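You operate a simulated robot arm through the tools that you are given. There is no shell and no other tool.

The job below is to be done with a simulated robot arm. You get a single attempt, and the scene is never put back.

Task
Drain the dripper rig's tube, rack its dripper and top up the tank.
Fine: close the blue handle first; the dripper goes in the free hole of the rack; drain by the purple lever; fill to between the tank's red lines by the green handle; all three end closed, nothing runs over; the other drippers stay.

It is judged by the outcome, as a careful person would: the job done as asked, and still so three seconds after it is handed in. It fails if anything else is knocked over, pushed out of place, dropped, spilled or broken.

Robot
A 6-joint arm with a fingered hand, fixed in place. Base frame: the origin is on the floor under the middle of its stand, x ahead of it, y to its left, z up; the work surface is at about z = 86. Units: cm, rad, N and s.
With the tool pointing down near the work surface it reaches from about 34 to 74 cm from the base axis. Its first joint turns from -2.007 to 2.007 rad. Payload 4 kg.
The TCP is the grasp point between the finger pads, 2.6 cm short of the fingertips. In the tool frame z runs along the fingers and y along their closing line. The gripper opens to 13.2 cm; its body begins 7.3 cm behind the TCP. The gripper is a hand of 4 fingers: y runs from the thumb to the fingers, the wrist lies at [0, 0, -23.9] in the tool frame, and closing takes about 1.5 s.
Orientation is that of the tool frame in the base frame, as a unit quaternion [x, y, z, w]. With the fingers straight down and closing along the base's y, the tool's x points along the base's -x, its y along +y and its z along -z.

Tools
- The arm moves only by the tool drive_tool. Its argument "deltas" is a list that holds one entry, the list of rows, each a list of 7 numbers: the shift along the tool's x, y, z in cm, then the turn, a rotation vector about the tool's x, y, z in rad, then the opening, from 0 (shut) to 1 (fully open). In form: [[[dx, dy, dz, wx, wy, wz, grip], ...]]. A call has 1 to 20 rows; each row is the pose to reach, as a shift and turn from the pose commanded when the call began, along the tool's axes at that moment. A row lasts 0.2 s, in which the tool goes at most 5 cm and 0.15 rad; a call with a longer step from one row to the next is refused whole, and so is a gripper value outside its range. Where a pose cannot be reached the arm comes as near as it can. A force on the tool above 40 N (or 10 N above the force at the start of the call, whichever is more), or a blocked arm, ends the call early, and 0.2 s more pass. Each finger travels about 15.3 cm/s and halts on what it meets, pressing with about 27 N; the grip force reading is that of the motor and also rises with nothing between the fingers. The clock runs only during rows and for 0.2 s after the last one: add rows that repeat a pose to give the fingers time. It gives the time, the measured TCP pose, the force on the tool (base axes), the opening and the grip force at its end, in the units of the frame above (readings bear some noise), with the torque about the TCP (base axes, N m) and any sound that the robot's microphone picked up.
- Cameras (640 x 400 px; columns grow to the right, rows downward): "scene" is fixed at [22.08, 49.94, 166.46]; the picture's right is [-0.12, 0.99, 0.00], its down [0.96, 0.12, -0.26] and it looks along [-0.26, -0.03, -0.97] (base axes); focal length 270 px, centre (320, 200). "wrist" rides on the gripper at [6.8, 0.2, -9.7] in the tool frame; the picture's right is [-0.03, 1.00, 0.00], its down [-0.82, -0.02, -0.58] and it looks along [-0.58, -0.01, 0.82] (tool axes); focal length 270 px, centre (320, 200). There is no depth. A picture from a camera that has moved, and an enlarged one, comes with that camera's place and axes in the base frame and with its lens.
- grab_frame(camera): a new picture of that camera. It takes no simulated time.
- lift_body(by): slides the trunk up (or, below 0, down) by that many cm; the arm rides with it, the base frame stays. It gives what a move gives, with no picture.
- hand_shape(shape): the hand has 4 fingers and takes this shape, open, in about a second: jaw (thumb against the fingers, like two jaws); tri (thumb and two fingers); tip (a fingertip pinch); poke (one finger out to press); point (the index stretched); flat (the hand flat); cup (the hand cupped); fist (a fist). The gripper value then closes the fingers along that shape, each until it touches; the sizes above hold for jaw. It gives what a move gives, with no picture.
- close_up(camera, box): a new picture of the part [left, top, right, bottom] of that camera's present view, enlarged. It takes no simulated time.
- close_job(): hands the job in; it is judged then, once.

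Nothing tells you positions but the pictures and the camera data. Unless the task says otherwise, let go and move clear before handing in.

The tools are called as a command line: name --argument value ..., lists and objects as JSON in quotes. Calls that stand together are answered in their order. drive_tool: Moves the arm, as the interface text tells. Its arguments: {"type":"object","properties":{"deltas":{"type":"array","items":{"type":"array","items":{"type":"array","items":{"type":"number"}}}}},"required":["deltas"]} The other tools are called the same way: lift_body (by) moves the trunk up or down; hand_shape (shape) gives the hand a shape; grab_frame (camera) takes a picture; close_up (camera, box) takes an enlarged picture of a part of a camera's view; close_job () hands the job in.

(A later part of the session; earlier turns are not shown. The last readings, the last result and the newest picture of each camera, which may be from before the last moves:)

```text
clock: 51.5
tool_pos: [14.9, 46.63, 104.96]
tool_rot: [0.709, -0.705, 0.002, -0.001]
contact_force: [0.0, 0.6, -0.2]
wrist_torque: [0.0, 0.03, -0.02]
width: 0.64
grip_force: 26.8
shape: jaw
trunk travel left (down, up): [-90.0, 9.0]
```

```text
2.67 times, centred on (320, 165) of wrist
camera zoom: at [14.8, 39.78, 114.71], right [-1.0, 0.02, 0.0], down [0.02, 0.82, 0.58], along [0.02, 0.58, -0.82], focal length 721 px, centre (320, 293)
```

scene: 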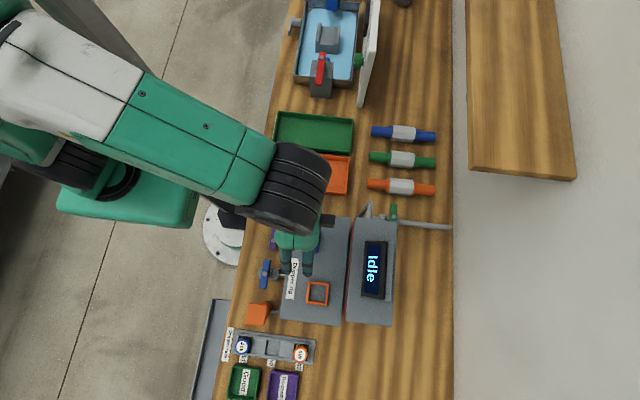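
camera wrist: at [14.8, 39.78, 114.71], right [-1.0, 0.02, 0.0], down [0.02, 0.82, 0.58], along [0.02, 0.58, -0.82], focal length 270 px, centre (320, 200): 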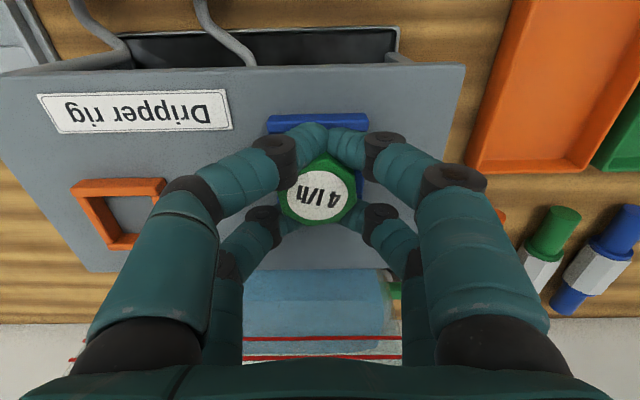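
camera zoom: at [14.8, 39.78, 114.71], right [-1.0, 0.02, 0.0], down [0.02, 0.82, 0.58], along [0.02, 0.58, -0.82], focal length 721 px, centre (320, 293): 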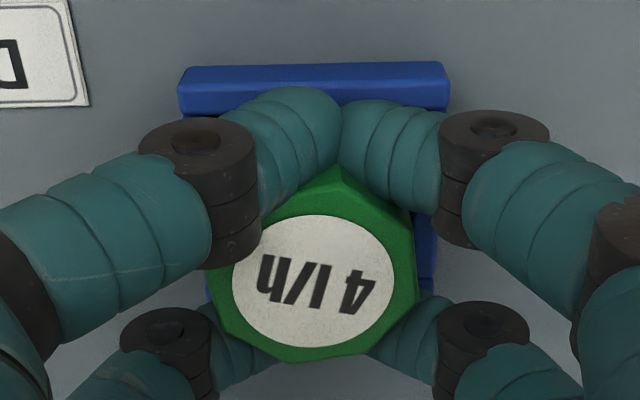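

The four fingers have caged the cap with a 26.8 N grip. I'll lift slowly and watch both force and picture.

drive_tool --deltas '[[[0, 0, -0.3, 0, 0, 0, 0], [0, 0, -0.6, 0, 0, 0, 0], [0, 0, -0.9, 0, 0, 0, 0], [0, 0, -1.2, 0, 0, 0, 0], [0, 0, -1.5, 0, 0, 0, 0], [0, 0, -1.5, 0, 0, 0, 0]]]'

grab_frame --camera "wrist"

close_up --camera "scene" --box '[260, 200, 360, 290]'

```text
clock: 52.9
tool_pos: [14.93, 46.7, 106.5]
tool_rot: [0.707, -0.707, 0.002, -0.001]
contact_force: [0.5, 0.7, -0.3]
wrist_torque: [0.0, 0.03, -0.03]
width: 0.6
grip_force: 26.6
shape: jaw
trunk travel left (down, up): [-90.0, 9.0]
```

```text
taken
camera wrist: at [14.86, 39.82, 116.15], right [-1.0, 0.02, 0.0], down [0.02, 0.82, 0.58], along [0.02, 0.58, -0.82], focal length 270 px, centre (320, 200)
```

wrist: 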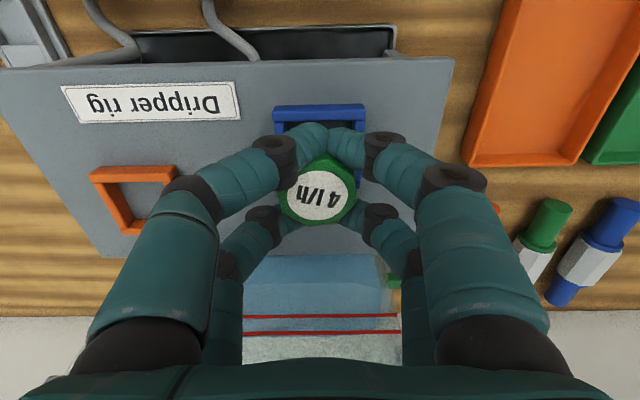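

```text
4.44 times, centred on (310, 245) of scene
camera zoom: at [22.08, 49.94, 166.46], right [-0.12, 0.99, 0.0], down [0.96, 0.12, -0.26], along [-0.26, -0.03, -0.97], focal length 1202 px, centre (364, 0)
```

zoom: 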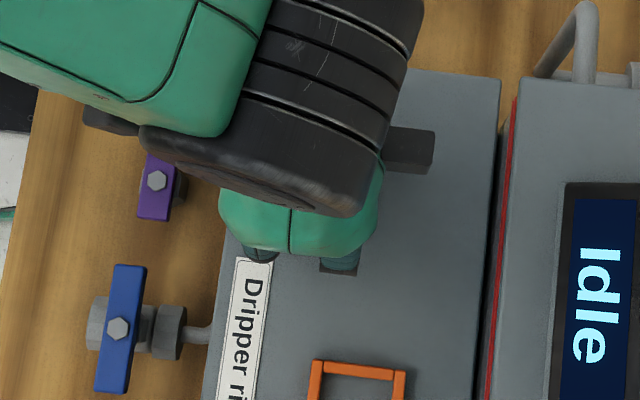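

The dripper rises with the hand with no resistance. I'll lift it well clear and check its length and seating in the fingers.

drive_tool --deltas '[[[0, 0, -1, 0, 0, 0, 0], [0, 0, -2.5, 0, 0, 0, 0], [0, 0, -4, 0, 0, 0, 0], [0, 0, -6, 0, 0, 0, 0], [0, 0, -8, 0, 0, 0, 0], [0, 0, -10, 0, 0, 0, 0], [0, 0, -12, 0, 0, 0, 0], [0, 0, -12, 0, 0, 0, 0]]]'

grab_frame --camera "wrist"

close_up --camera "scene" --box '[240, 180, 380, 300]'

```text
clock: 54.7
tool_pos: [15.09, 46.61, 118.27]
tool_rot: [0.708, -0.706, 0.001, -0.001]
contact_force: [-0.4, 0.0, -0.1]
wrist_torque: [0.0, -0.01, -0.01]
width: 0.6
grip_force: 27.4
shape: jaw
trunk travel left (down, up): [-90.0, 9.0]
```

```text
taken
camera wrist: at [14.89, 39.82, 127.9], right [-1.0, 0.02, 0.0], down [0.02, 0.82, 0.58], along [0.02, 0.58, -0.82], focal length 270 px, centre (320, 200)
```

wrist: 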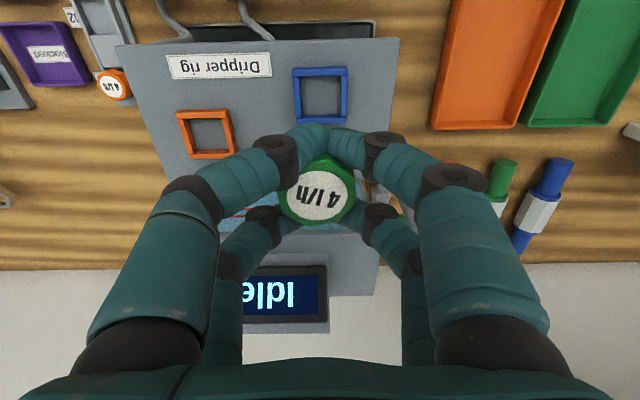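

```text
3.33 times, centred on (310, 240) of scene
camera zoom: at [22.08, 49.94, 166.46], right [-0.12, 0.99, 0.0], down [0.96, 0.12, -0.26], along [-0.26, -0.03, -0.97], focal length 901 px, centre (353, 67)
```

zoom: 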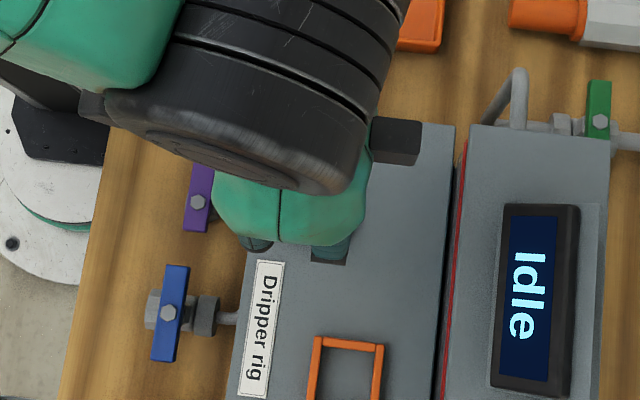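

The dripper is held firmly and its holder is empty. I'll carry it over to the rack and look at hole 02 from above.

drive_tool --deltas '[[[0.9, -3.4, 0, 0, 0, 0, 0], [1.8, -6.8, 0, 0, 0, 0, 0], [2.7, -10.2, 0, 0, 0, 0, 0], [3.6, -13.6, 0, 0, 0, 0, 0], [4.5, -17, 0, 0, 0, 0, 0], [5.4, -20.4, 0, 0, 0, 0, 0], [6.2, -23.8, 0, 0, 0, 0, 0], [7, -26.5, 0, 0, 0, 0, 0], [7, -26.5, 0, 0, 0, 0, 0]]]'

grab_frame --camera "wrist"

grab_frame --camera "scene"

```text
clock: 56.7
tool_pos: [41.21, 39.56, 118.56]
tool_rot: [0.708, -0.706, 0.0, -0.001]
contact_force: [0.4, 0.0, 0.1]
wrist_torque: [-0.01, -0.04, 0.03]
width: 0.58
grip_force: 26.9
shape: jaw
trunk travel left (down, up): [-90.0, 9.0]
```

```text
taken
camera wrist: at [41.05, 32.88, 128.1], right [-1.0, 0.02, 0.0], down [0.02, 0.82, 0.58], along [0.02, 0.58, -0.82], focal length 270 px, centre (320, 200)
```

wrist: 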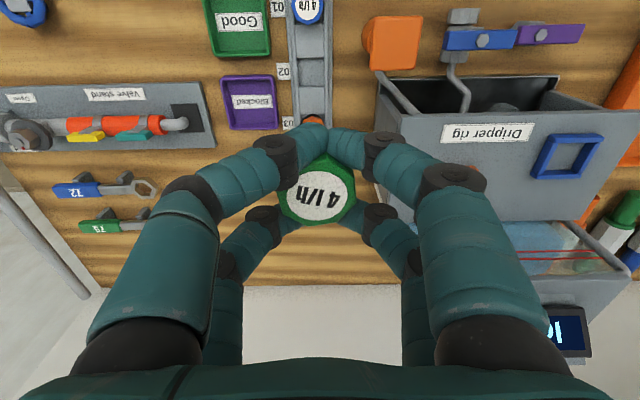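

```text
taken
```

scene: 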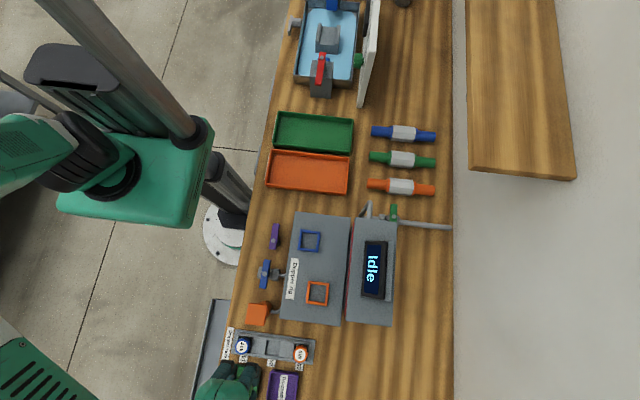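

The rack is visible above the held dripper in the wrist view. I'll zoom in from both cameras to locate hole 02.

close_up --camera "wrist" --box '[250, 0, 370, 130]'

close_up --camera "scene" --box '[210, 310, 330, 400]'

```text
3.08 times, centred on (310, 65) of wrist
camera zoom: at [41.05, 32.88, 128.1], right [-1.0, 0.02, 0.0], down [0.02, 0.82, 0.58], along [0.02, 0.58, -0.82], focal length 832 px, centre (351, 615)
```

zoom: 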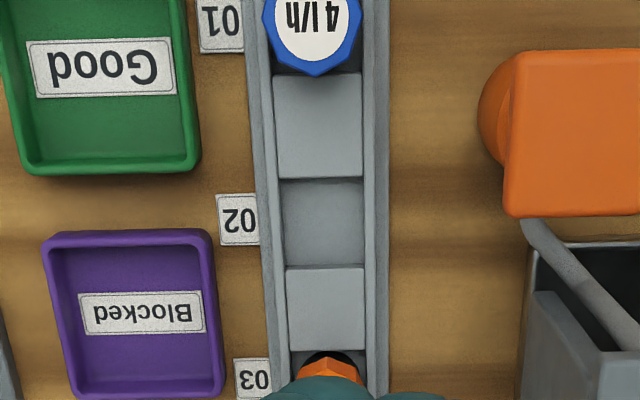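

```text
4.44 times, centred on (270, 355) of scene
camera zoom: at [22.08, 49.94, 166.46], right [-0.12, 0.99, 0.0], down [0.96, 0.12, -0.26], along [-0.26, -0.03, -0.97], focal length 1202 px, centre (542, -489)
```

zoom: 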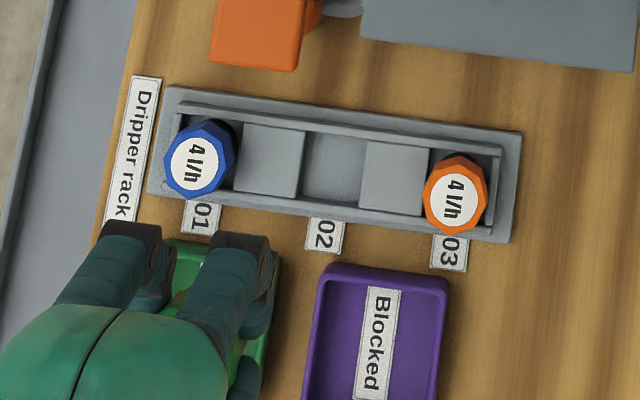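

Hole 02 is centred near (42.7, 40.1) with its seat at about z = 86.6, matching dripper 01 whose top is near 90.2. To keep the opening fingers clear of the orange block and both neighbours, I'll turn the hand to 45° and come down partway.

drive_tool --deltas '[[[-0.1, -0.25, 1.5, 0, 0, 0.13, 0], [-0.2, -0.5, 3, 0, 0, 0.26, 0], [-0.3, -0.75, 4.5, 0, 0, 0.39, 0], [-0.4, -1.0, 6, 0, 0, 0.52, 0], [-0.5, -1.25, 8, 0, 0, 0.65, 0], [-0.54, -1.49, 10, 0, 0, 0.785, 0], [-0.54, -1.49, 12, 0, 0, 0.785, 0], [-0.54, -1.49, 12, 0, 0, 0.785, 0]]]'

grab_frame --camera "wrist"

close_up --camera "scene" --box '[210, 310, 330, 400]'

```text
clock: 58.5
tool_pos: [42.9, 40.18, 106.52]
tool_rot: [-0.383, 0.924, 0.0, 0.001]
contact_force: [0.6, -0.2, 0.5]
wrist_torque: [0.02, 0.04, 0.01]
width: 0.56
grip_force: 27.3
shape: jaw
trunk travel left (down, up): [-90.0, 9.0]
```

```text
taken
camera wrist: at [37.98, 35.53, 116.13], right [-0.69, 0.72, 0.0], down [0.59, 0.56, 0.58], along [0.42, 0.4, -0.82], focal length 270 px, centre (320, 200)
```

wrist: 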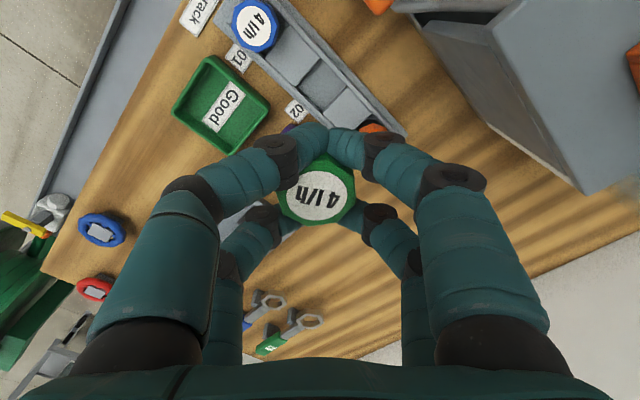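

```text
4.44 times, centred on (270, 355) of scene
camera zoom: at [22.08, 49.94, 166.46], right [-0.12, 0.99, 0.0], down [0.96, 0.12, -0.26], along [-0.26, -0.03, -0.97], focal length 1202 px, centre (542, -489)
```

zoom: 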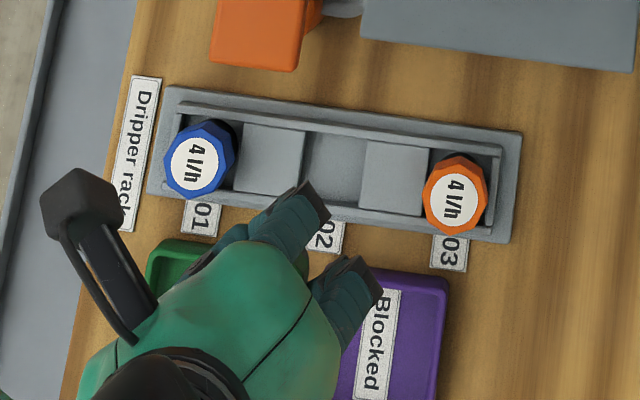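

The hole is still visible behind the held dripper. I'll zoom in to refine its centre.

close_up --camera "wrist" --box '[220, 0, 420, 140]'

```text
2.86 times, centred on (320, 70) of wrist
camera zoom: at [37.98, 35.53, 116.13], right [-0.69, 0.72, 0.0], down [0.59, 0.56, 0.58], along [0.42, 0.4, -0.82], focal length 772 px, centre (320, 571)
```

zoom: 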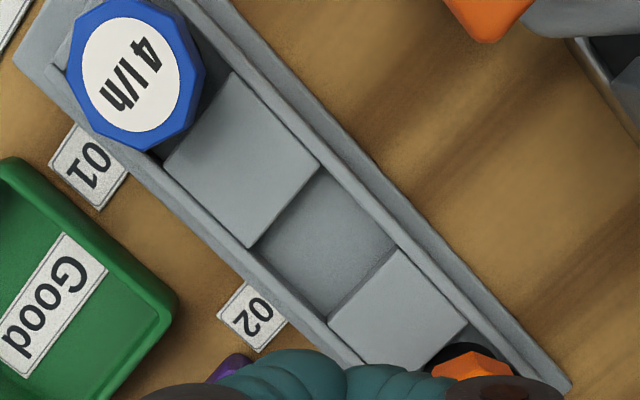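

The hole centre refines to about (42.62, 40.1). I'll correct the position slightly and lower until the dripper's bottom is about a centimetre above the rack.

drive_tool --deltas '[[[0.39, 0.15, 3, 0, 0, 0, 0], [0.39, 0.15, 6, 0, 0, 0, 0], [0.39, 0.15, 9, 0, 0, 0, 0], [0.39, 0.15, 11.5, 0, 0, 0, 0], [0.39, 0.15, 12.8, 0, 0, 0, 0], [0.39, 0.15, 12.8, 0, 0, 0, 0]]]'

grab_frame --camera "wrist"

close_up --camera "scene" --box '[210, 310, 330, 400]'

close_up --camera "wrist" --box '[220, 20, 420, 160]'

```text
clock: 59.9
tool_pos: [42.6, 40.02, 93.86]
tool_rot: [-0.384, 0.923, -0.001, 0.001]
contact_force: [0.3, -0.1, -1.2]
wrist_torque: [-0.02, 0.01, -0.02]
width: 0.57
grip_force: 27.5
shape: jaw
trunk travel left (down, up): [-90.0, 9.0]
```

```text
taken
camera wrist: at [37.64, 35.34, 103.46], right [-0.69, 0.72, 0.0], down [0.59, 0.56, 0.58], along [0.42, 0.4, -0.81], focal length 270 px, centre (320, 200)
```

wrist: 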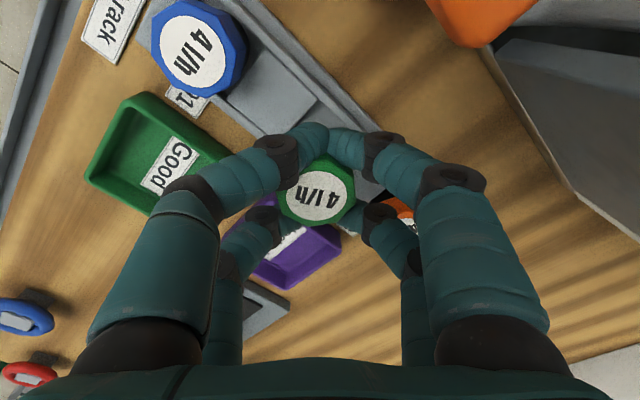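

```text
4.44 times, centred on (270, 355) of scene
camera zoom: at [22.08, 49.94, 166.46], right [-0.12, 0.99, 0.0], down [0.96, 0.12, -0.26], along [-0.26, -0.03, -0.97], focal length 1202 px, centre (542, -489)
```

zoom: 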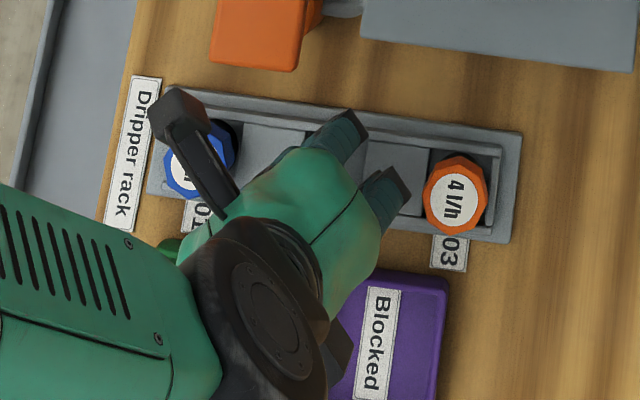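

```text
2.86 times, centred on (320, 90) of wrist
camera zoom: at [37.64, 35.34, 103.46], right [-0.69, 0.72, 0.0], down [0.59, 0.56, 0.58], along [0.42, 0.4, -0.81], focal length 772 px, centre (320, 514)
```

zoom: 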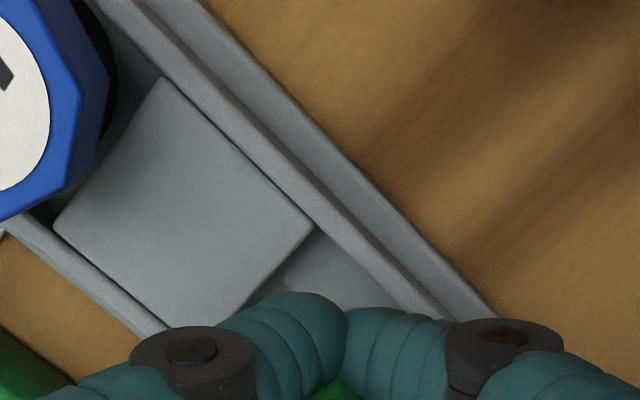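

The dripper looks centred over the hole within about a millimetre. I'll lower slowly toward the seat in short steps, watching the force.

drive_tool --deltas '[[[0, 0, 0.5, 0, 0, 0, 0], [0, 0, 1.0, 0, 0, 0, 0], [0, 0, 1.4, 0, 0, 0, 0], [0, 0, 1.8, 0, 0, 0, 0], [0, 0, 1.8, 0, 0, 0, 0]]]'

drive_tool --deltas '[[[0, 0, 0.2, 0, 0, 0, 0], [0, 0, 0.4, 0, 0, 0, 0], [0, 0, 0.4, 0, 0, 0, 0]]]'

grab_frame --camera "wrist"

```text
clock: 61.1
tool_pos: [42.75, 40.08, 91.82]
tool_rot: [-0.383, 0.924, -0.001, 0.001]
contact_force: [0.5, -0.1, -0.7]
wrist_torque: [-0.02, 0.01, 0.0]
width: 0.54
grip_force: 27.2
shape: jaw
trunk travel left (down, up): [-90.0, 9.0]
```

```text
clock: 61.9
tool_pos: [42.68, 39.96, 91.66]
tool_rot: [-0.383, 0.924, 0.001, 0.003]
contact_force: [-0.5, -0.3, 12.4]
wrist_torque: [0.06, -0.23, 0.01]
width: 0.59
grip_force: 26.8
shape: jaw
trunk travel left (down, up): [-90.0, 9.0]
```

```text
taken
camera wrist: at [37.65, 35.33, 101.3], right [-0.69, 0.72, 0.0], down [0.59, 0.56, 0.58], along [0.42, 0.4, -0.81], focal length 270 px, centre (320, 200)
```

wrist: 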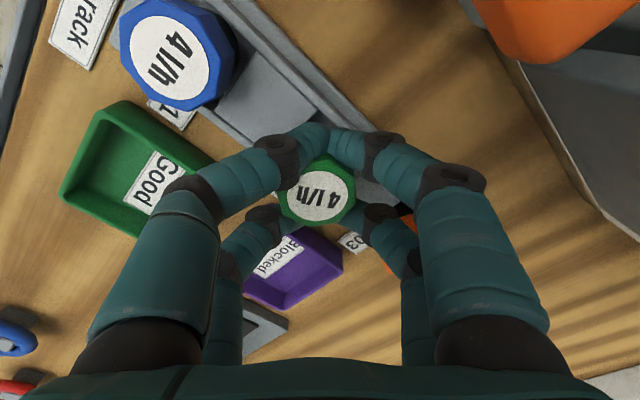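

There's 12 N of contact at a TCP height about 0.6 cm above where I expect it to seat, and the torque puts the contact on the +x edge, so it's likely catching the rail. I'll lift slightly, shift about 3 mm toward -x and lower again.

drive_tool --deltas '[[[0, 0, -0.4, 0, 0, 0, 0], [0.12, 0.09, -0.6, 0, 0, 0, 0], [0.25, 0.18, -0.6, 0, 0, 0, 0], [0.25, 0.18, -0.3, 0, 0, 0, 0], [0.25, 0.18, -0.1, 0, 0, 0, 0], [0.25, 0.18, 0, 0, 0, 0, 0], [0.25, 0.18, 0, 0, 0, 0, 0]]]'

```text
clock: 63.5
tool_pos: [42.38, 39.87, 91.49]
tool_rot: [-0.384, 0.924, 0.0, 0.001]
contact_force: [-0.5, 0.8, 7.5]
wrist_torque: [-0.14, 0.06, -0.03]
width: 0.53
grip_force: 27.1
shape: jaw
trunk travel left (down, up): [-90.0, 9.0]
```

The contact has moved to the other side, so I need to know whether it's actually seated. I'll measure my dripper's label against its neighbours at high zoom.

close_up --camera "wrist" --box '[260, 130, 380, 240]'

close_up --camera "wrist" --box '[100, 0, 260, 120]'

close_up --camera "wrist" --box '[300, 90, 440, 260]'

close_up --camera "scene" --box '[225, 320, 325, 390]'

```text
3.64 times, centred on (320, 185) of wrist
camera zoom: at [37.38, 35.25, 101.24], right [-0.69, 0.72, 0.0], down [0.59, 0.56, 0.58], along [0.42, 0.4, -0.81], focal length 983 px, centre (320, 254)
```

zoom: 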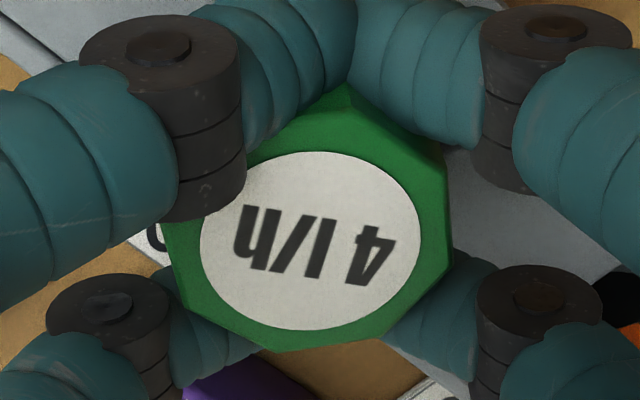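

```text
3.33 times, centred on (180, 60) of wrist
camera zoom: at [37.38, 35.25, 101.24], right [-0.69, 0.72, 0.0], down [0.59, 0.56, 0.58], along [0.42, 0.4, -0.81], focal length 901 px, centre (787, 667)
```

zoom: 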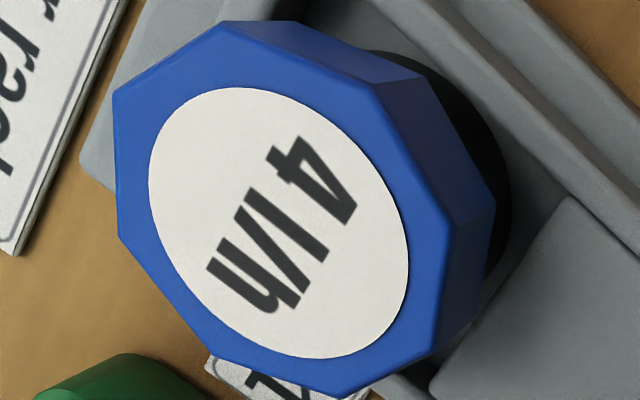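

```text
2.35 times, centred on (370, 175) of wrist
camera zoom: at [37.38, 35.25, 101.24], right [-0.69, 0.72, 0.0], down [0.59, 0.56, 0.58], along [0.42, 0.4, -0.81], focal length 636 px, centre (202, 259)
```

zoom: 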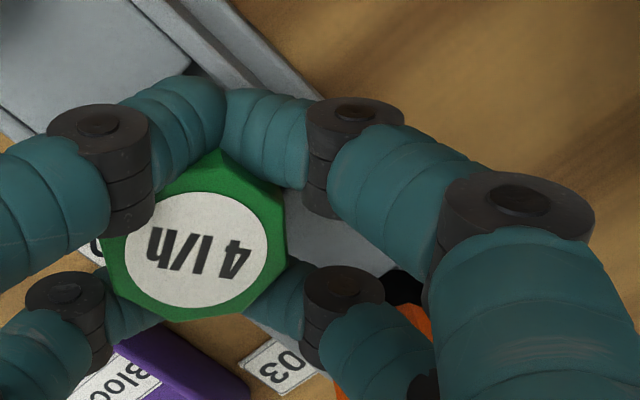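

```text
5.71 times, centred on (275, 355) of scene
camera zoom: at [22.08, 49.94, 166.46], right [-0.12, 0.99, 0.0], down [0.96, 0.12, -0.26], along [-0.26, -0.03, -0.97], focal length 1545 px, centre (577, -686)
```

zoom: 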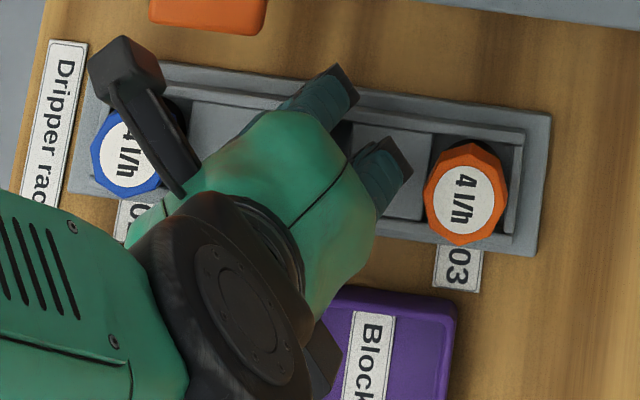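

My dripper's top is still about 1 cm higher than the seated ones, so it's resting on the hole's edge. Label and contact points together suggest shifting about (+0.1, +0.12) cm, so I'll lift a little, shift and lower again.

drive_tool --deltas '[[[0, 0, -0.3, 0, 0, 0, 0], [-0.15, 0.02, -0.4, 0, 0, 0, 0], [-0.15, 0.02, -0.3, 0, 0, 0, 0], [-0.15, 0.02, -0.1, 0, 0, 0, 0], [-0.15, 0.02, 0, 0, 0, 0, 0], [-0.15, 0.02, 0.1, 0, 0, 0, 0], [-0.15, 0.02, 0.1, 0, 0, 0, 0]]]'

```text
clock: 65.1
tool_pos: [42.44, 40.15, 91.28]
tool_rot: [-0.383, 0.924, 0.0, 0.001]
contact_force: [-0.2, 0.4, 0.2]
wrist_torque: [0.0, 0.0, 0.02]
width: 0.56
grip_force: 27.4
shape: jaw
trunk travel left (down, up): [-90.0, 9.0]
```

No contact now at a lower height than before, so it's entering the hole. I'll keep lowering gently to the seat.

drive_tool --deltas '[[[0, 0, 0.15, 0, 0, 0, 0], [0, 0, 0.3, 0, 0, 0, 0], [0, 0, 0.45, 0, 0, 0, 0], [0, 0, 0.45, 0, 0, 0, 0]]]'

```text
clock: 66.1
tool_pos: [42.41, 40.16, 90.93]
tool_rot: [-0.384, 0.923, -0.001, 0.001]
contact_force: [-0.6, 0.2, 0.4]
wrist_torque: [-0.03, -0.01, 0.01]
width: 0.57
grip_force: 26.8
shape: jaw
trunk travel left (down, up): [-90.0, 9.0]
```

It's still moving freely with no contact at 90.9. Expected seating is near 90.5, so I'll continue in small steps.

drive_tool --deltas '[[[0, 0, 0.15, 0, 0, 0, 0], [0, 0, 0.3, 0, 0, 0, 0], [0, 0, 0.4, 0, 0, 0, 0], [0, 0, 0.4, 0, 0, 0, 0]]]'

close_up --camera "wrist" --box '[260, 130, 380, 240]'

```text
clock: 67.1
tool_pos: [42.47, 40.24, 90.68]
tool_rot: [-0.384, 0.924, 0.001, 0.002]
contact_force: [3.2, -1.0, 14.2]
wrist_torque: [0.14, -0.02, -0.01]
width: 0.57
grip_force: 27.2
shape: jaw
trunk travel left (down, up): [-90.0, 9.0]
```

```text
3.64 times, centred on (320, 185) of wrist
camera zoom: at [37.49, 35.42, 100.34], right [-0.69, 0.72, 0.0], down [0.59, 0.56, 0.58], along [0.42, 0.4, -0.81], focal length 983 px, centre (320, 254)
```

zoom: 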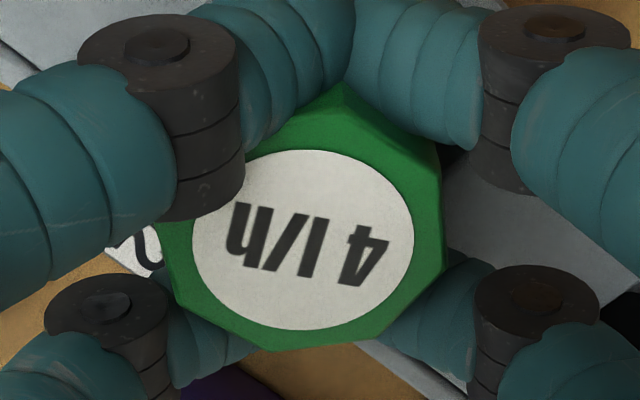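

The label height now matches the seated dripper 01 (about 90.0), with 14 N of seating contact. I'll relieve the pressure slightly and open the fingers gradually.

drive_tool --deltas '[[[0, 0, -0.15, 0, 0, 0, 0], [0, 0, -0.2, 0, 0, 0, 0.06], [0, 0, -0.2, 0, 0, 0, 0.12], [0, 0, -0.2, 0, 0, 0, 0.2], [0, 0, -0.2, 0, 0, 0, 0.28], [0, 0, -0.2, 0, 0, 0, 0.34], [0, 0, -0.2, 0, 0, 0, 0.36], [0, 0, -0.2, 0, 0, 0, 0.36]]]'

grab_frame --camera "wrist"

close_up --camera "scene" --box '[225, 320, 325, 390]'

```text
clock: 68.9
tool_pos: [42.38, 40.21, 90.69]
tool_rot: [-0.384, 0.923, 0.0, 0.001]
contact_force: [0.8, -0.1, -0.4]
wrist_torque: [0.01, 0.03, -0.02]
width: 4.72
grip_force: 0.1
shape: jaw
trunk travel left (down, up): [-90.0, 9.0]
```

```text
taken
camera wrist: at [37.48, 35.43, 100.39], right [-0.69, 0.72, 0.0], down [0.59, 0.56, 0.58], along [0.42, 0.4, -0.82], focal length 270 px, centre (320, 200)
```

wrist: 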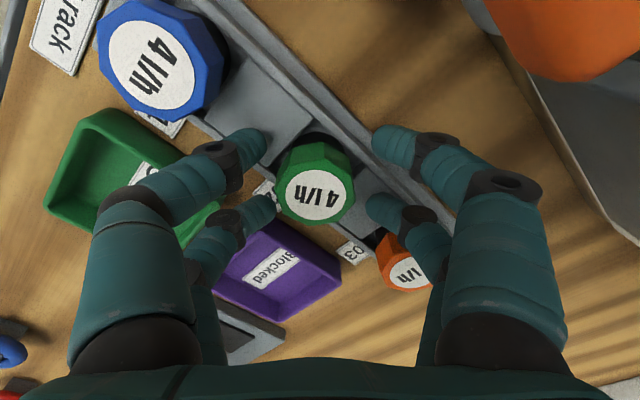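

```text
5.71 times, centred on (275, 355) of scene
camera zoom: at [22.08, 49.94, 166.46], right [-0.12, 0.99, 0.0], down [0.96, 0.12, -0.26], along [-0.26, -0.03, -0.97], focal length 1545 px, centre (577, -686)
```

zoom: 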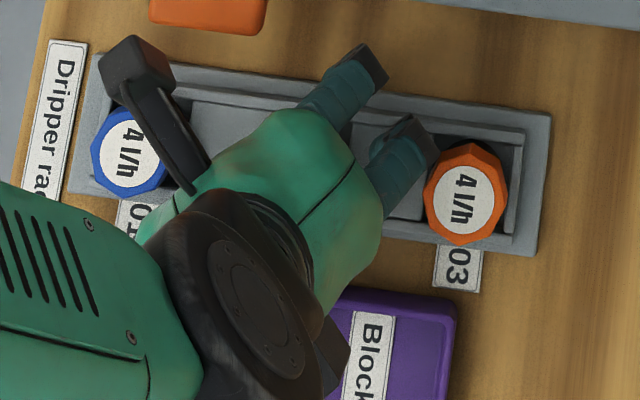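

The green dripper stands upright in hole 02 and the fingers are free of it. I'll lift straight up and check all three drippers.

drive_tool --deltas '[[[0, 0, -0.8, 0, 0, 0, 0.36], [0, 0, -2, 0, 0, 0, 0.36], [0, 0, -4, 0, 0, 0, 0.36], [0, 0, -8, 0, 0, 0, 0.36], [0, 0, -12, 0, 0, 0, 0.36], [0, 0, -16, 0, 0, 0, 0.36], [0, 0, -20, 0, 0, 0, 0.36], [0, 0, -24, 0, 0, 0, 0.36], [0, 0, -24, 0, 0, 0, 0.36]]]'

grab_frame --camera "wrist"

close_up --camera "scene" --box '[225, 320, 325, 390]'

```text
clock: 70.9
tool_pos: [42.57, 40.23, 114.41]
tool_rot: [-0.383, 0.924, 0.0, 0.002]
contact_force: [0.6, -0.7, -0.1]
wrist_torque: [0.01, -0.04, 0.0]
width: 4.73
grip_force: 0.1
shape: jaw
trunk travel left (down, up): [-90.0, 9.0]
```

```text
taken
camera wrist: at [37.59, 35.47, 124.19], right [-0.69, 0.72, 0.0], down [0.59, 0.56, 0.58], along [0.42, 0.4, -0.82], focal length 270 px, centre (320, 200)
```

wrist: 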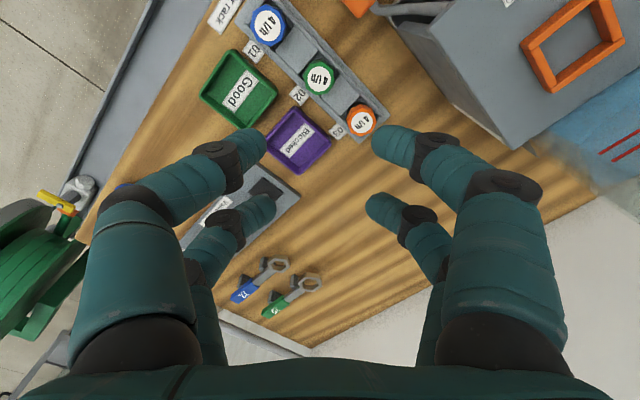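

```text
5.71 times, centred on (275, 355) of scene
camera zoom: at [22.08, 49.94, 166.46], right [-0.12, 0.99, 0.0], down [0.96, 0.12, -0.26], along [-0.26, -0.03, -0.97], focal length 1545 px, centre (577, -686)
```

zoom: 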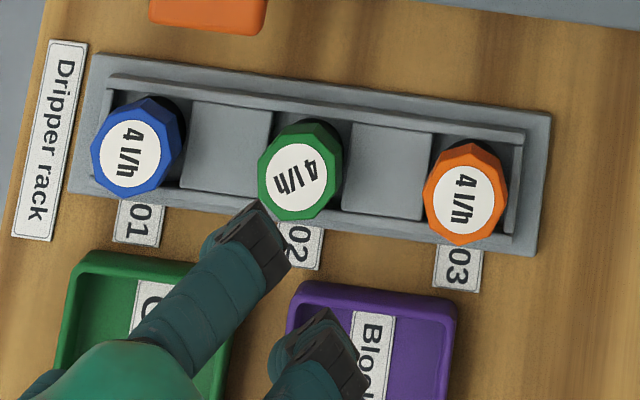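

All three drippers sit in the rack. Next is the tank: I'll move back over the rig and tilt the camera toward +y to check the space around the green handle, including the overhead shelf.

drive_tool --deltas '[[[1.75, 2.86, -0.2, 0, 0, 0, 0.36], [3.5, 5.72, -0.4, 0, 0, 0, 0.36], [5.25, 8.58, -0.6, 0, 0, -0.1, 0.36], [7.0, 11.44, -0.8, 0, 0, -0.2, 0.36], [8.75, 14.3, -1.0, 0, 0, -0.3, 0.36], [10.5, 17.16, -1.2, 0, 0, -0.4, 0.36], [12.25, 20.0, -1.4, 0, 0, -0.5, 0.36], [14.0, 22.9, -1.6, 0, 0, -0.6, 0.36], [15.75, 25.7, -1.6, 0, 0, -0.7, 0.36], [17.5, 28.6, -1.6, 0, 0, -0.785, 0.36], [17.5, 28.6, -1.6, 0, 0, -0.785, 0.36]]]'

drive_tool --deltas '[[[0, 0, 0, 0, -0.14, 0, 0.36], [0, 0, 0, 0, -0.28, 0, 0.36], [0, 0, 0, 0, -0.42, 0, 0.36], [0, 0, 0, 0, -0.5, 0, 0.36], [0, 0, 0, 0, -0.5, 0, 0.36]]]'

grab_frame --camera "wrist"

grab_frame --camera "scene"

```text
clock: 73.3
tool_pos: [9.68, 48.2, 116.09]
tool_rot: [0.708, -0.706, 0.0, -0.001]
contact_force: [-0.4, 0.1, 0.3]
wrist_torque: [0.03, 0.01, -0.02]
width: 4.72
grip_force: 0.1
shape: jaw
trunk travel left (down, up): [-90.0, 9.0]
```

```text
clock: 74.5
tool_pos: [9.85, 47.96, 116.21]
tool_rot: [0.686, -0.684, -0.174, -0.177]
contact_force: [0.4, 0.2, -0.3]
wrist_torque: [-0.02, 0.02, -0.02]
width: 4.71
grip_force: 0.0
shape: jaw
trunk travel left (down, up): [-90.0, 9.0]
```

```text
taken
camera wrist: at [9.77, 37.32, 121.47], right [-1.0, 0.02, 0.01], down [0.02, 0.44, 0.9], along [0.01, 0.9, -0.44], focal length 270 px, centre (320, 200)
```

wrist: 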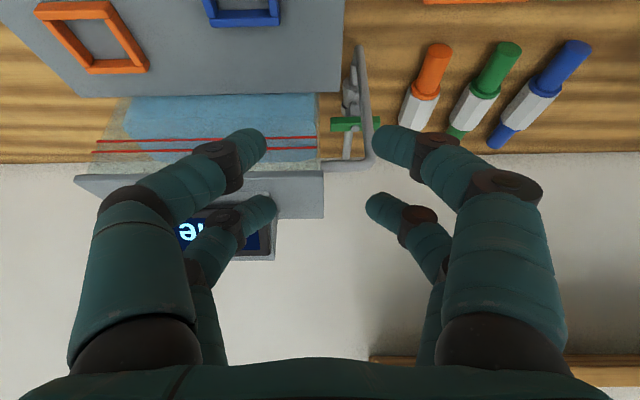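

```text
taken
```

scene: 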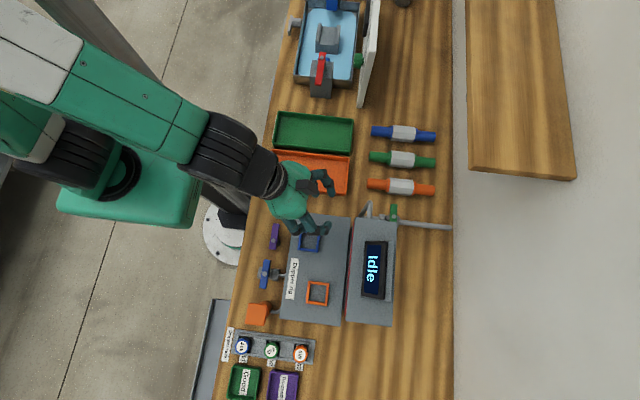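

The shelf's front corner is at about (3.5, 72.7, 124), so I'll reach the green handle with the hand leaning back from it. A zoom from here will confirm the green valve and the tank.

close_up --camera "wrist" --box '[290, 40, 410, 190]'

close_up --camera "wrist" --box '[70, 80, 350, 260]'

```text
2.67 times, centred on (350, 115) of wrist
camera zoom: at [9.77, 37.32, 121.47], right [-1.0, 0.02, 0.01], down [0.02, 0.44, 0.9], along [0.01, 0.9, -0.44], focal length 721 px, centre (240, 427)
```

zoom: 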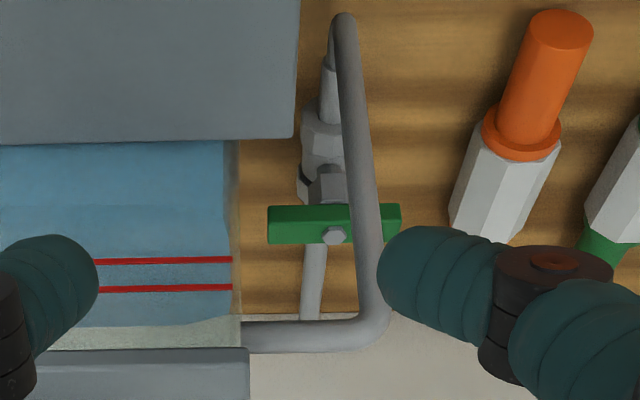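

```text
2.22 times, centred on (210, 170) of wrist
camera zoom: at [9.77, 37.32, 121.47], right [-1.0, 0.02, 0.01], down [0.02, 0.44, 0.9], along [0.01, 0.9, -0.44], focal length 601 px, centre (564, 267)
```

zoom: 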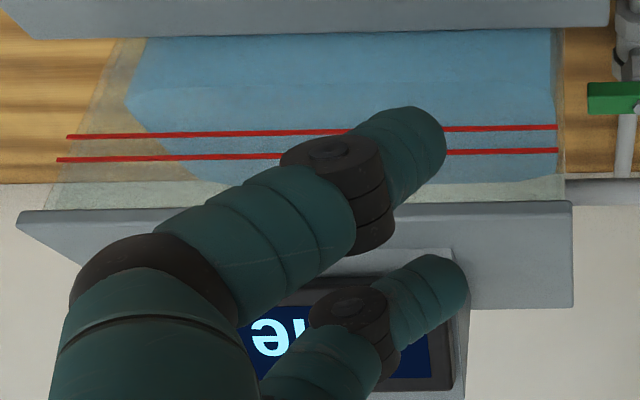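

The green handle is symmetric about its bolt at (5, 68, 95), and the riser pipe stands at about (5, 59.4). I'll straighten up, turn square and move over toward the handle's -x end.

drive_tool --deltas '[[[0, 0, 0, 0, 0.14, 0, 0.36], [0, 0, 0, 0, 0.28, 0, 0.36], [0, 0, 0, 0, 0.42, 0, 0.36], [0, 0, 0, 0, 0.5, 0, 0.36], [0, 0, 0, 0, 0.5, 0, 0.36]]]'

drive_tool --deltas '[[[-0.9, 0.9, -0.4, 0, 0, 0.14, 0.32], [-1.8, 1.8, -0.8, 0, 0, 0.28, 0.28], [-2.7, 2.7, -1.2, 0, 0, 0.42, 0.28], [-3.6, 3.6, -1.6, 0, 0, 0.56, 0.28], [-4.5, 4.5, -1.8, 0, 0, 0.7, 0.28], [-5.4, 5.4, -1.8, 0, 0, 0.84, 0.28], [-6.3, 6.3, -1.8, 0, 0, 0.98, 0.28], [-7.2, 7.2, -1.8, 0, 0, 1.12, 0.28], [-8.1, 8.1, -1.8, 0, 0, 1.26, 0.28], [-9.0, 9.0, -1.8, 0, 0, 1.4, 0.28], [-10, 9.75, -1.8, 0, 0, 1.54, 0.28], [-10, 9.75, -1.8, 0, 0, 1.571, 0.28]]]'

grab_frame --camera "wrist"

grab_frame --camera "scene"

```text
clock: 75.7
tool_pos: [9.89, 48.04, 116.14]
tool_rot: [0.707, -0.707, 0.003, 0.0]
contact_force: [-0.2, 0.1, 0.4]
wrist_torque: [0.02, -0.02, -0.02]
width: 4.73
grip_force: 0.1
shape: jaw
trunk travel left (down, up): [-90.0, 9.0]
```

```text
clock: 78.3
tool_pos: [-0.14, 57.98, 117.94]
tool_rot: [0.0, 1.0, 0.0, 0.002]
contact_force: [0.6, 0.0, 0.6]
wrist_torque: [0.0, 0.02, 0.03]
width: 3.74
grip_force: 0.0
shape: jaw
trunk travel left (down, up): [-90.0, 9.0]
```

```text
taken
camera wrist: at [-6.91, 58.22, 127.68], right [0.03, 1.0, 0.0], down [0.81, -0.02, 0.58], along [0.58, -0.02, -0.81], focal length 270 px, centre (320, 200)
```

wrist: 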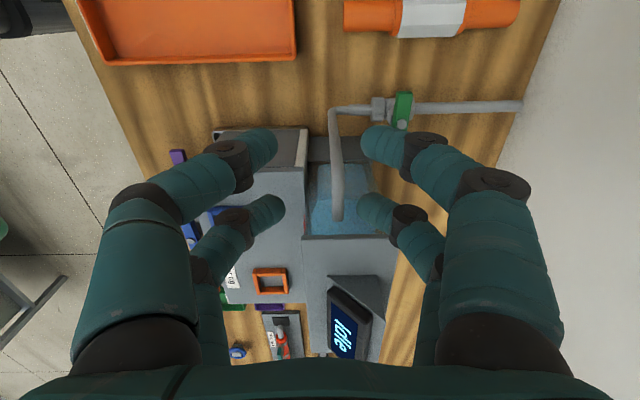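

```text
taken
```

scene: 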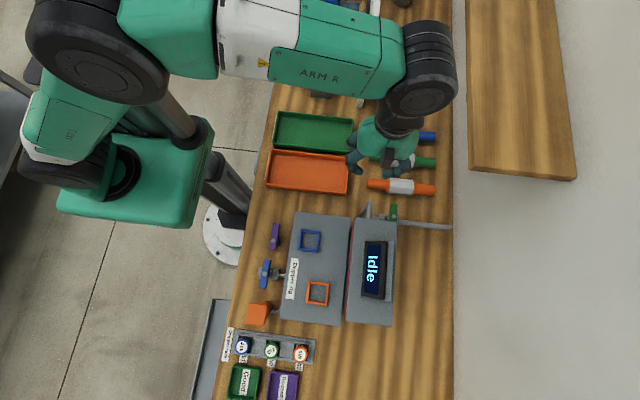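

The hand is clear of the shelf and the wrist joint sits well in front of it. I'll lean the hand slightly and move over the -x end of the green handle, stopping above it.

drive_tool --deltas '[[[-0.05, 2.0, 2.5, -0.05, 0, 0, 0.28], [-0.1, 4.0, 5.2, -0.1, 0, 0, 0.28], [-0.15, 6.0, 8.0, -0.15, 0, 0, 0.28], [-0.2, 8.0, 10.8, -0.21, 0, 0, 0.28], [-0.24, 9.6, 13.5, -0.21, 0, 0, 0.28], [-0.24, 9.6, 13.5, -0.21, 0, 0, 0.28]]]'

grab_frame --camera "wrist"

grab_frame --camera "scene"

close_up --camera "scene" --box '[340, 150, 460, 240]'

```text
clock: 79.7
tool_pos: [0.01, 67.68, 104.33]
tool_rot: [-0.001, 0.994, 0.105, 0.001]
contact_force: [-0.2, 0.2, 0.6]
wrist_torque: [0.02, 0.01, 0.01]
width: 3.71
grip_force: 0.0
shape: jaw
trunk travel left (down, up): [-90.0, 9.0]
```

```text
taken
camera wrist: at [-6.76, 65.8, 113.83], right [0.02, 0.98, 0.21], down [0.81, -0.14, 0.56], along [0.58, 0.16, -0.8], focal length 270 px, centre (320, 200)
```

wrist: 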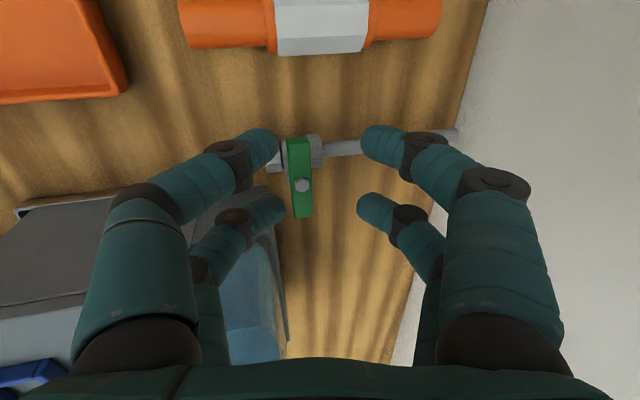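

```text
taken
```

scene: 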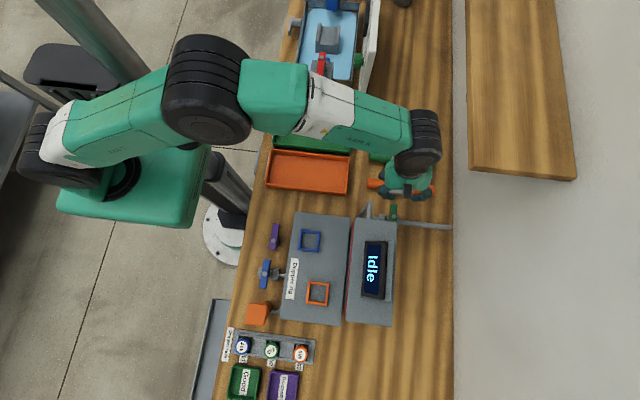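

```text
4.44 times, centred on (400, 195) of scene
camera zoom: at [22.08, 49.94, 166.46], right [-0.12, 0.99, 0.0], down [0.96, 0.12, -0.26], along [-0.26, -0.03, -0.97], focal length 1202 px, centre (-36, 222)
```

zoom: 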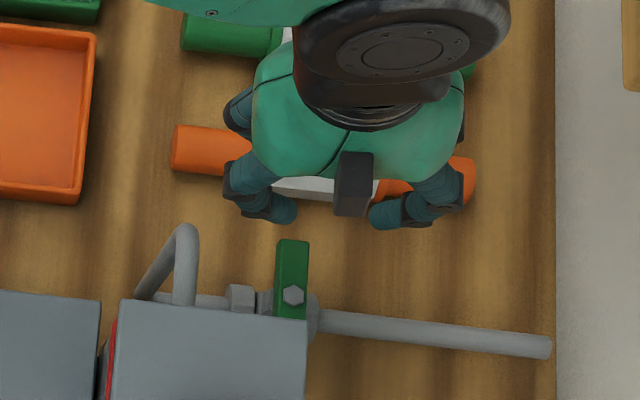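

The handle lies between the finger pairs. I'll descend straight down in base z to just above handle height, then check alignment.

drive_tool --deltas '[[[-0.2, -0.4, 2.0, 0, 0, 0, 0.28], [-0.2, -0.8, 4.0, 0, 0, 0, 0.28], [-0.2, -1.15, 5.8, 0, 0, 0, 0.28], [-0.2, -1.4, 7.1, 0, 0, 0, 0.28], [-0.2, -1.4, 7.1, 0, 0, 0, 0.28]]]'

grab_frame --camera "wrist"

close_up --camera "scene" --box '[340, 150, 460, 240]'

```text
clock: 80.9
tool_pos: [0.39, 67.55, 97.19]
tool_rot: [-0.001, 0.995, 0.105, 0.002]
contact_force: [-0.1, -0.4, 0.3]
wrist_torque: [0.0, -0.01, 0.0]
width: 3.71
grip_force: 0.1
shape: jaw
trunk travel left (down, up): [-90.0, 9.0]
```

```text
taken
camera wrist: at [-6.45, 65.7, 106.75], right [0.02, 0.98, 0.21], down [0.81, -0.14, 0.56], along [0.58, 0.16, -0.8], focal length 270 px, centre (320, 200)
```

wrist: 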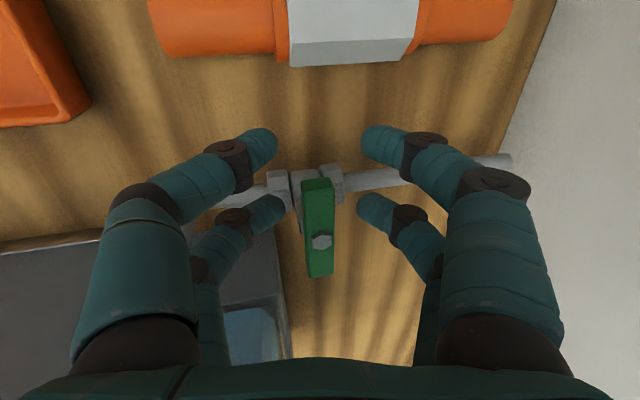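

```text
4.44 times, centred on (400, 195) of scene
camera zoom: at [22.08, 49.94, 166.46], right [-0.12, 0.99, 0.0], down [0.96, 0.12, -0.26], along [-0.26, -0.03, -0.97], focal length 1202 px, centre (-36, 222)
```

zoom: 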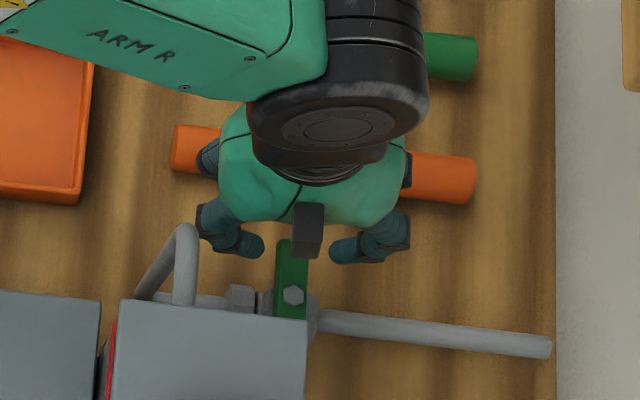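

The back finger pair straddles the handle's -x end nicely. I'll descend the last 1.75 cm.

drive_tool --deltas '[[[0, -0.12, 0.6, 0, 0, 0, 0.28], [0, -0.25, 1.2, 0, 0, 0, 0.28], [0, -0.36, 1.7, 0, 0, 0, 0.28], [0, -0.36, 1.7, 0, 0, 0, 0.28]]]'

close_up --camera "wrist" --box '[240, 130, 420, 300]'

close_up --camera "scene" --box '[340, 150, 460, 240]'

```text
clock: 81.9
tool_pos: [0.43, 67.5, 95.56]
tool_rot: [-0.001, 0.995, 0.104, 0.002]
contact_force: [-0.6, -0.3, 0.7]
wrist_torque: [0.05, 0.01, 0.01]
width: 3.72
grip_force: 0.1
shape: jaw
trunk travel left (down, up): [-90.0, 9.0]
```

```text
2.35 times, centred on (330, 215) of wrist
camera zoom: at [-6.33, 65.71, 105.07], right [0.02, 0.98, 0.21], down [0.81, -0.14, 0.56], along [0.58, 0.16, -0.8], focal length 636 px, centre (296, 165)
```

zoom: 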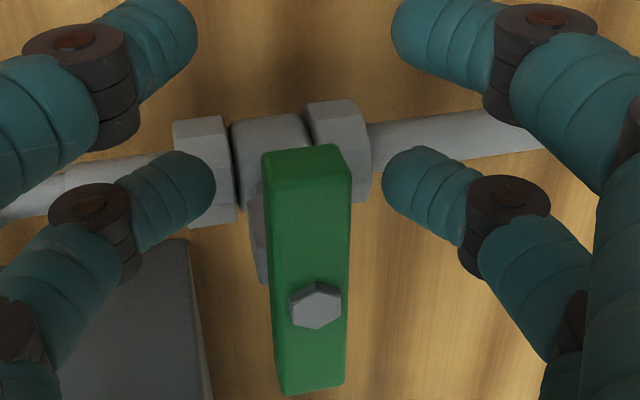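

```text
4.44 times, centred on (400, 195) of scene
camera zoom: at [22.08, 49.94, 166.46], right [-0.12, 0.99, 0.0], down [0.96, 0.12, -0.26], along [-0.26, -0.03, -0.97], focal length 1202 px, centre (-36, 222)
```

zoom: 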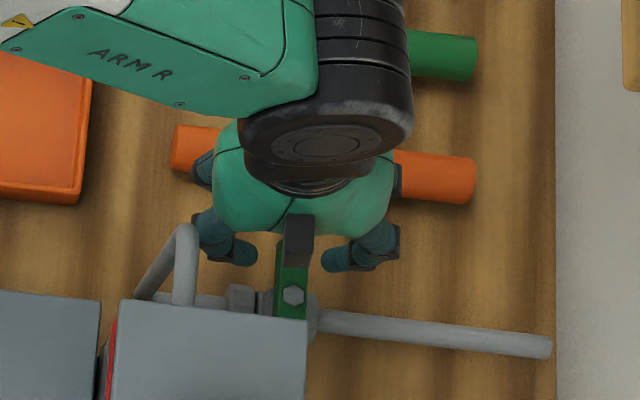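

The fingers straddle the handle without contact. I'll pull gently toward -y to crack it open about 20°, then look.

drive_tool --deltas '[[[0, -0.49, -0.1, 0, 0, 0, 0.28], [0, -0.98, -0.21, 0, 0, 0, 0.28], [0, -1.47, -0.31, 0, 0, 0, 0.28]]]'

grab_frame --camera "wrist"

close_up --camera "wrist" --box '[200, 130, 420, 300]'

close_up --camera "scene" --box '[340, 150, 460, 240]'

```text
clock: 82.7
tool_pos: [0.39, 66.08, 95.64]
tool_rot: [-0.001, 0.994, 0.105, 0.001]
contact_force: [-0.5, 2.2, 0.6]
wrist_torque: [0.04, -0.01, 0.04]
width: 3.81
grip_force: 0.0
shape: jaw
trunk travel left (down, up): [-90.0, 9.0]
```

```text
taken
camera wrist: at [-6.31, 64.24, 105.07], right [0.02, 0.98, 0.21], down [0.81, -0.14, 0.56], along [0.58, 0.16, -0.8], focal length 270 px, centre (320, 200)
```

wrist: 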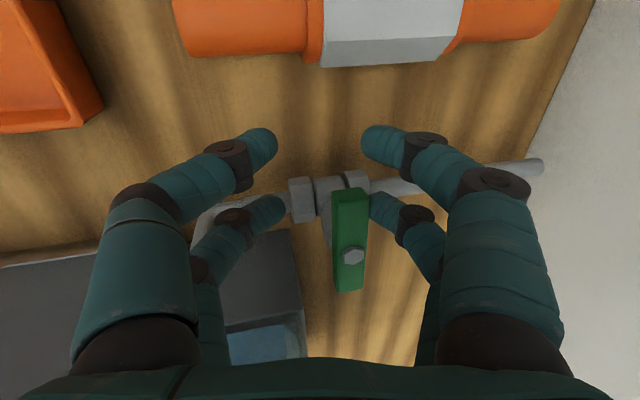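

```text
2.35 times, centred on (310, 215) of wrist
camera zoom: at [-6.31, 64.24, 105.07], right [0.02, 0.98, 0.21], down [0.81, -0.14, 0.56], along [0.58, 0.16, -0.8], focal length 636 px, centre (344, 165)
```

zoom: 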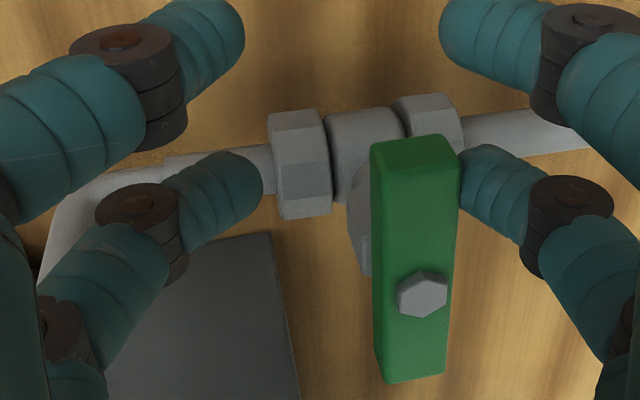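

```text
4.44 times, centred on (400, 195) of scene
camera zoom: at [22.08, 49.94, 166.46], right [-0.12, 0.99, 0.0], down [0.96, 0.12, -0.26], along [-0.26, -0.03, -0.97], focal length 1202 px, centre (-36, 222)
```

zoom: 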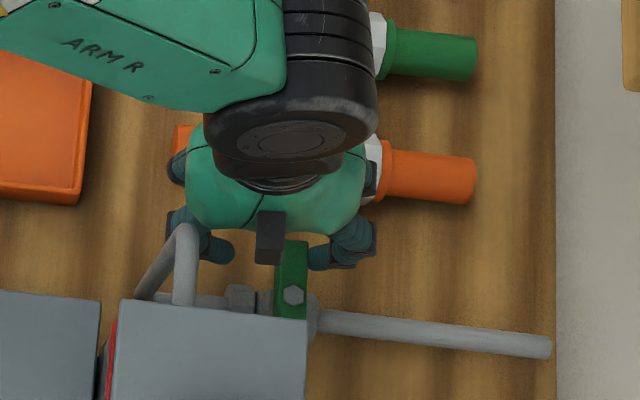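

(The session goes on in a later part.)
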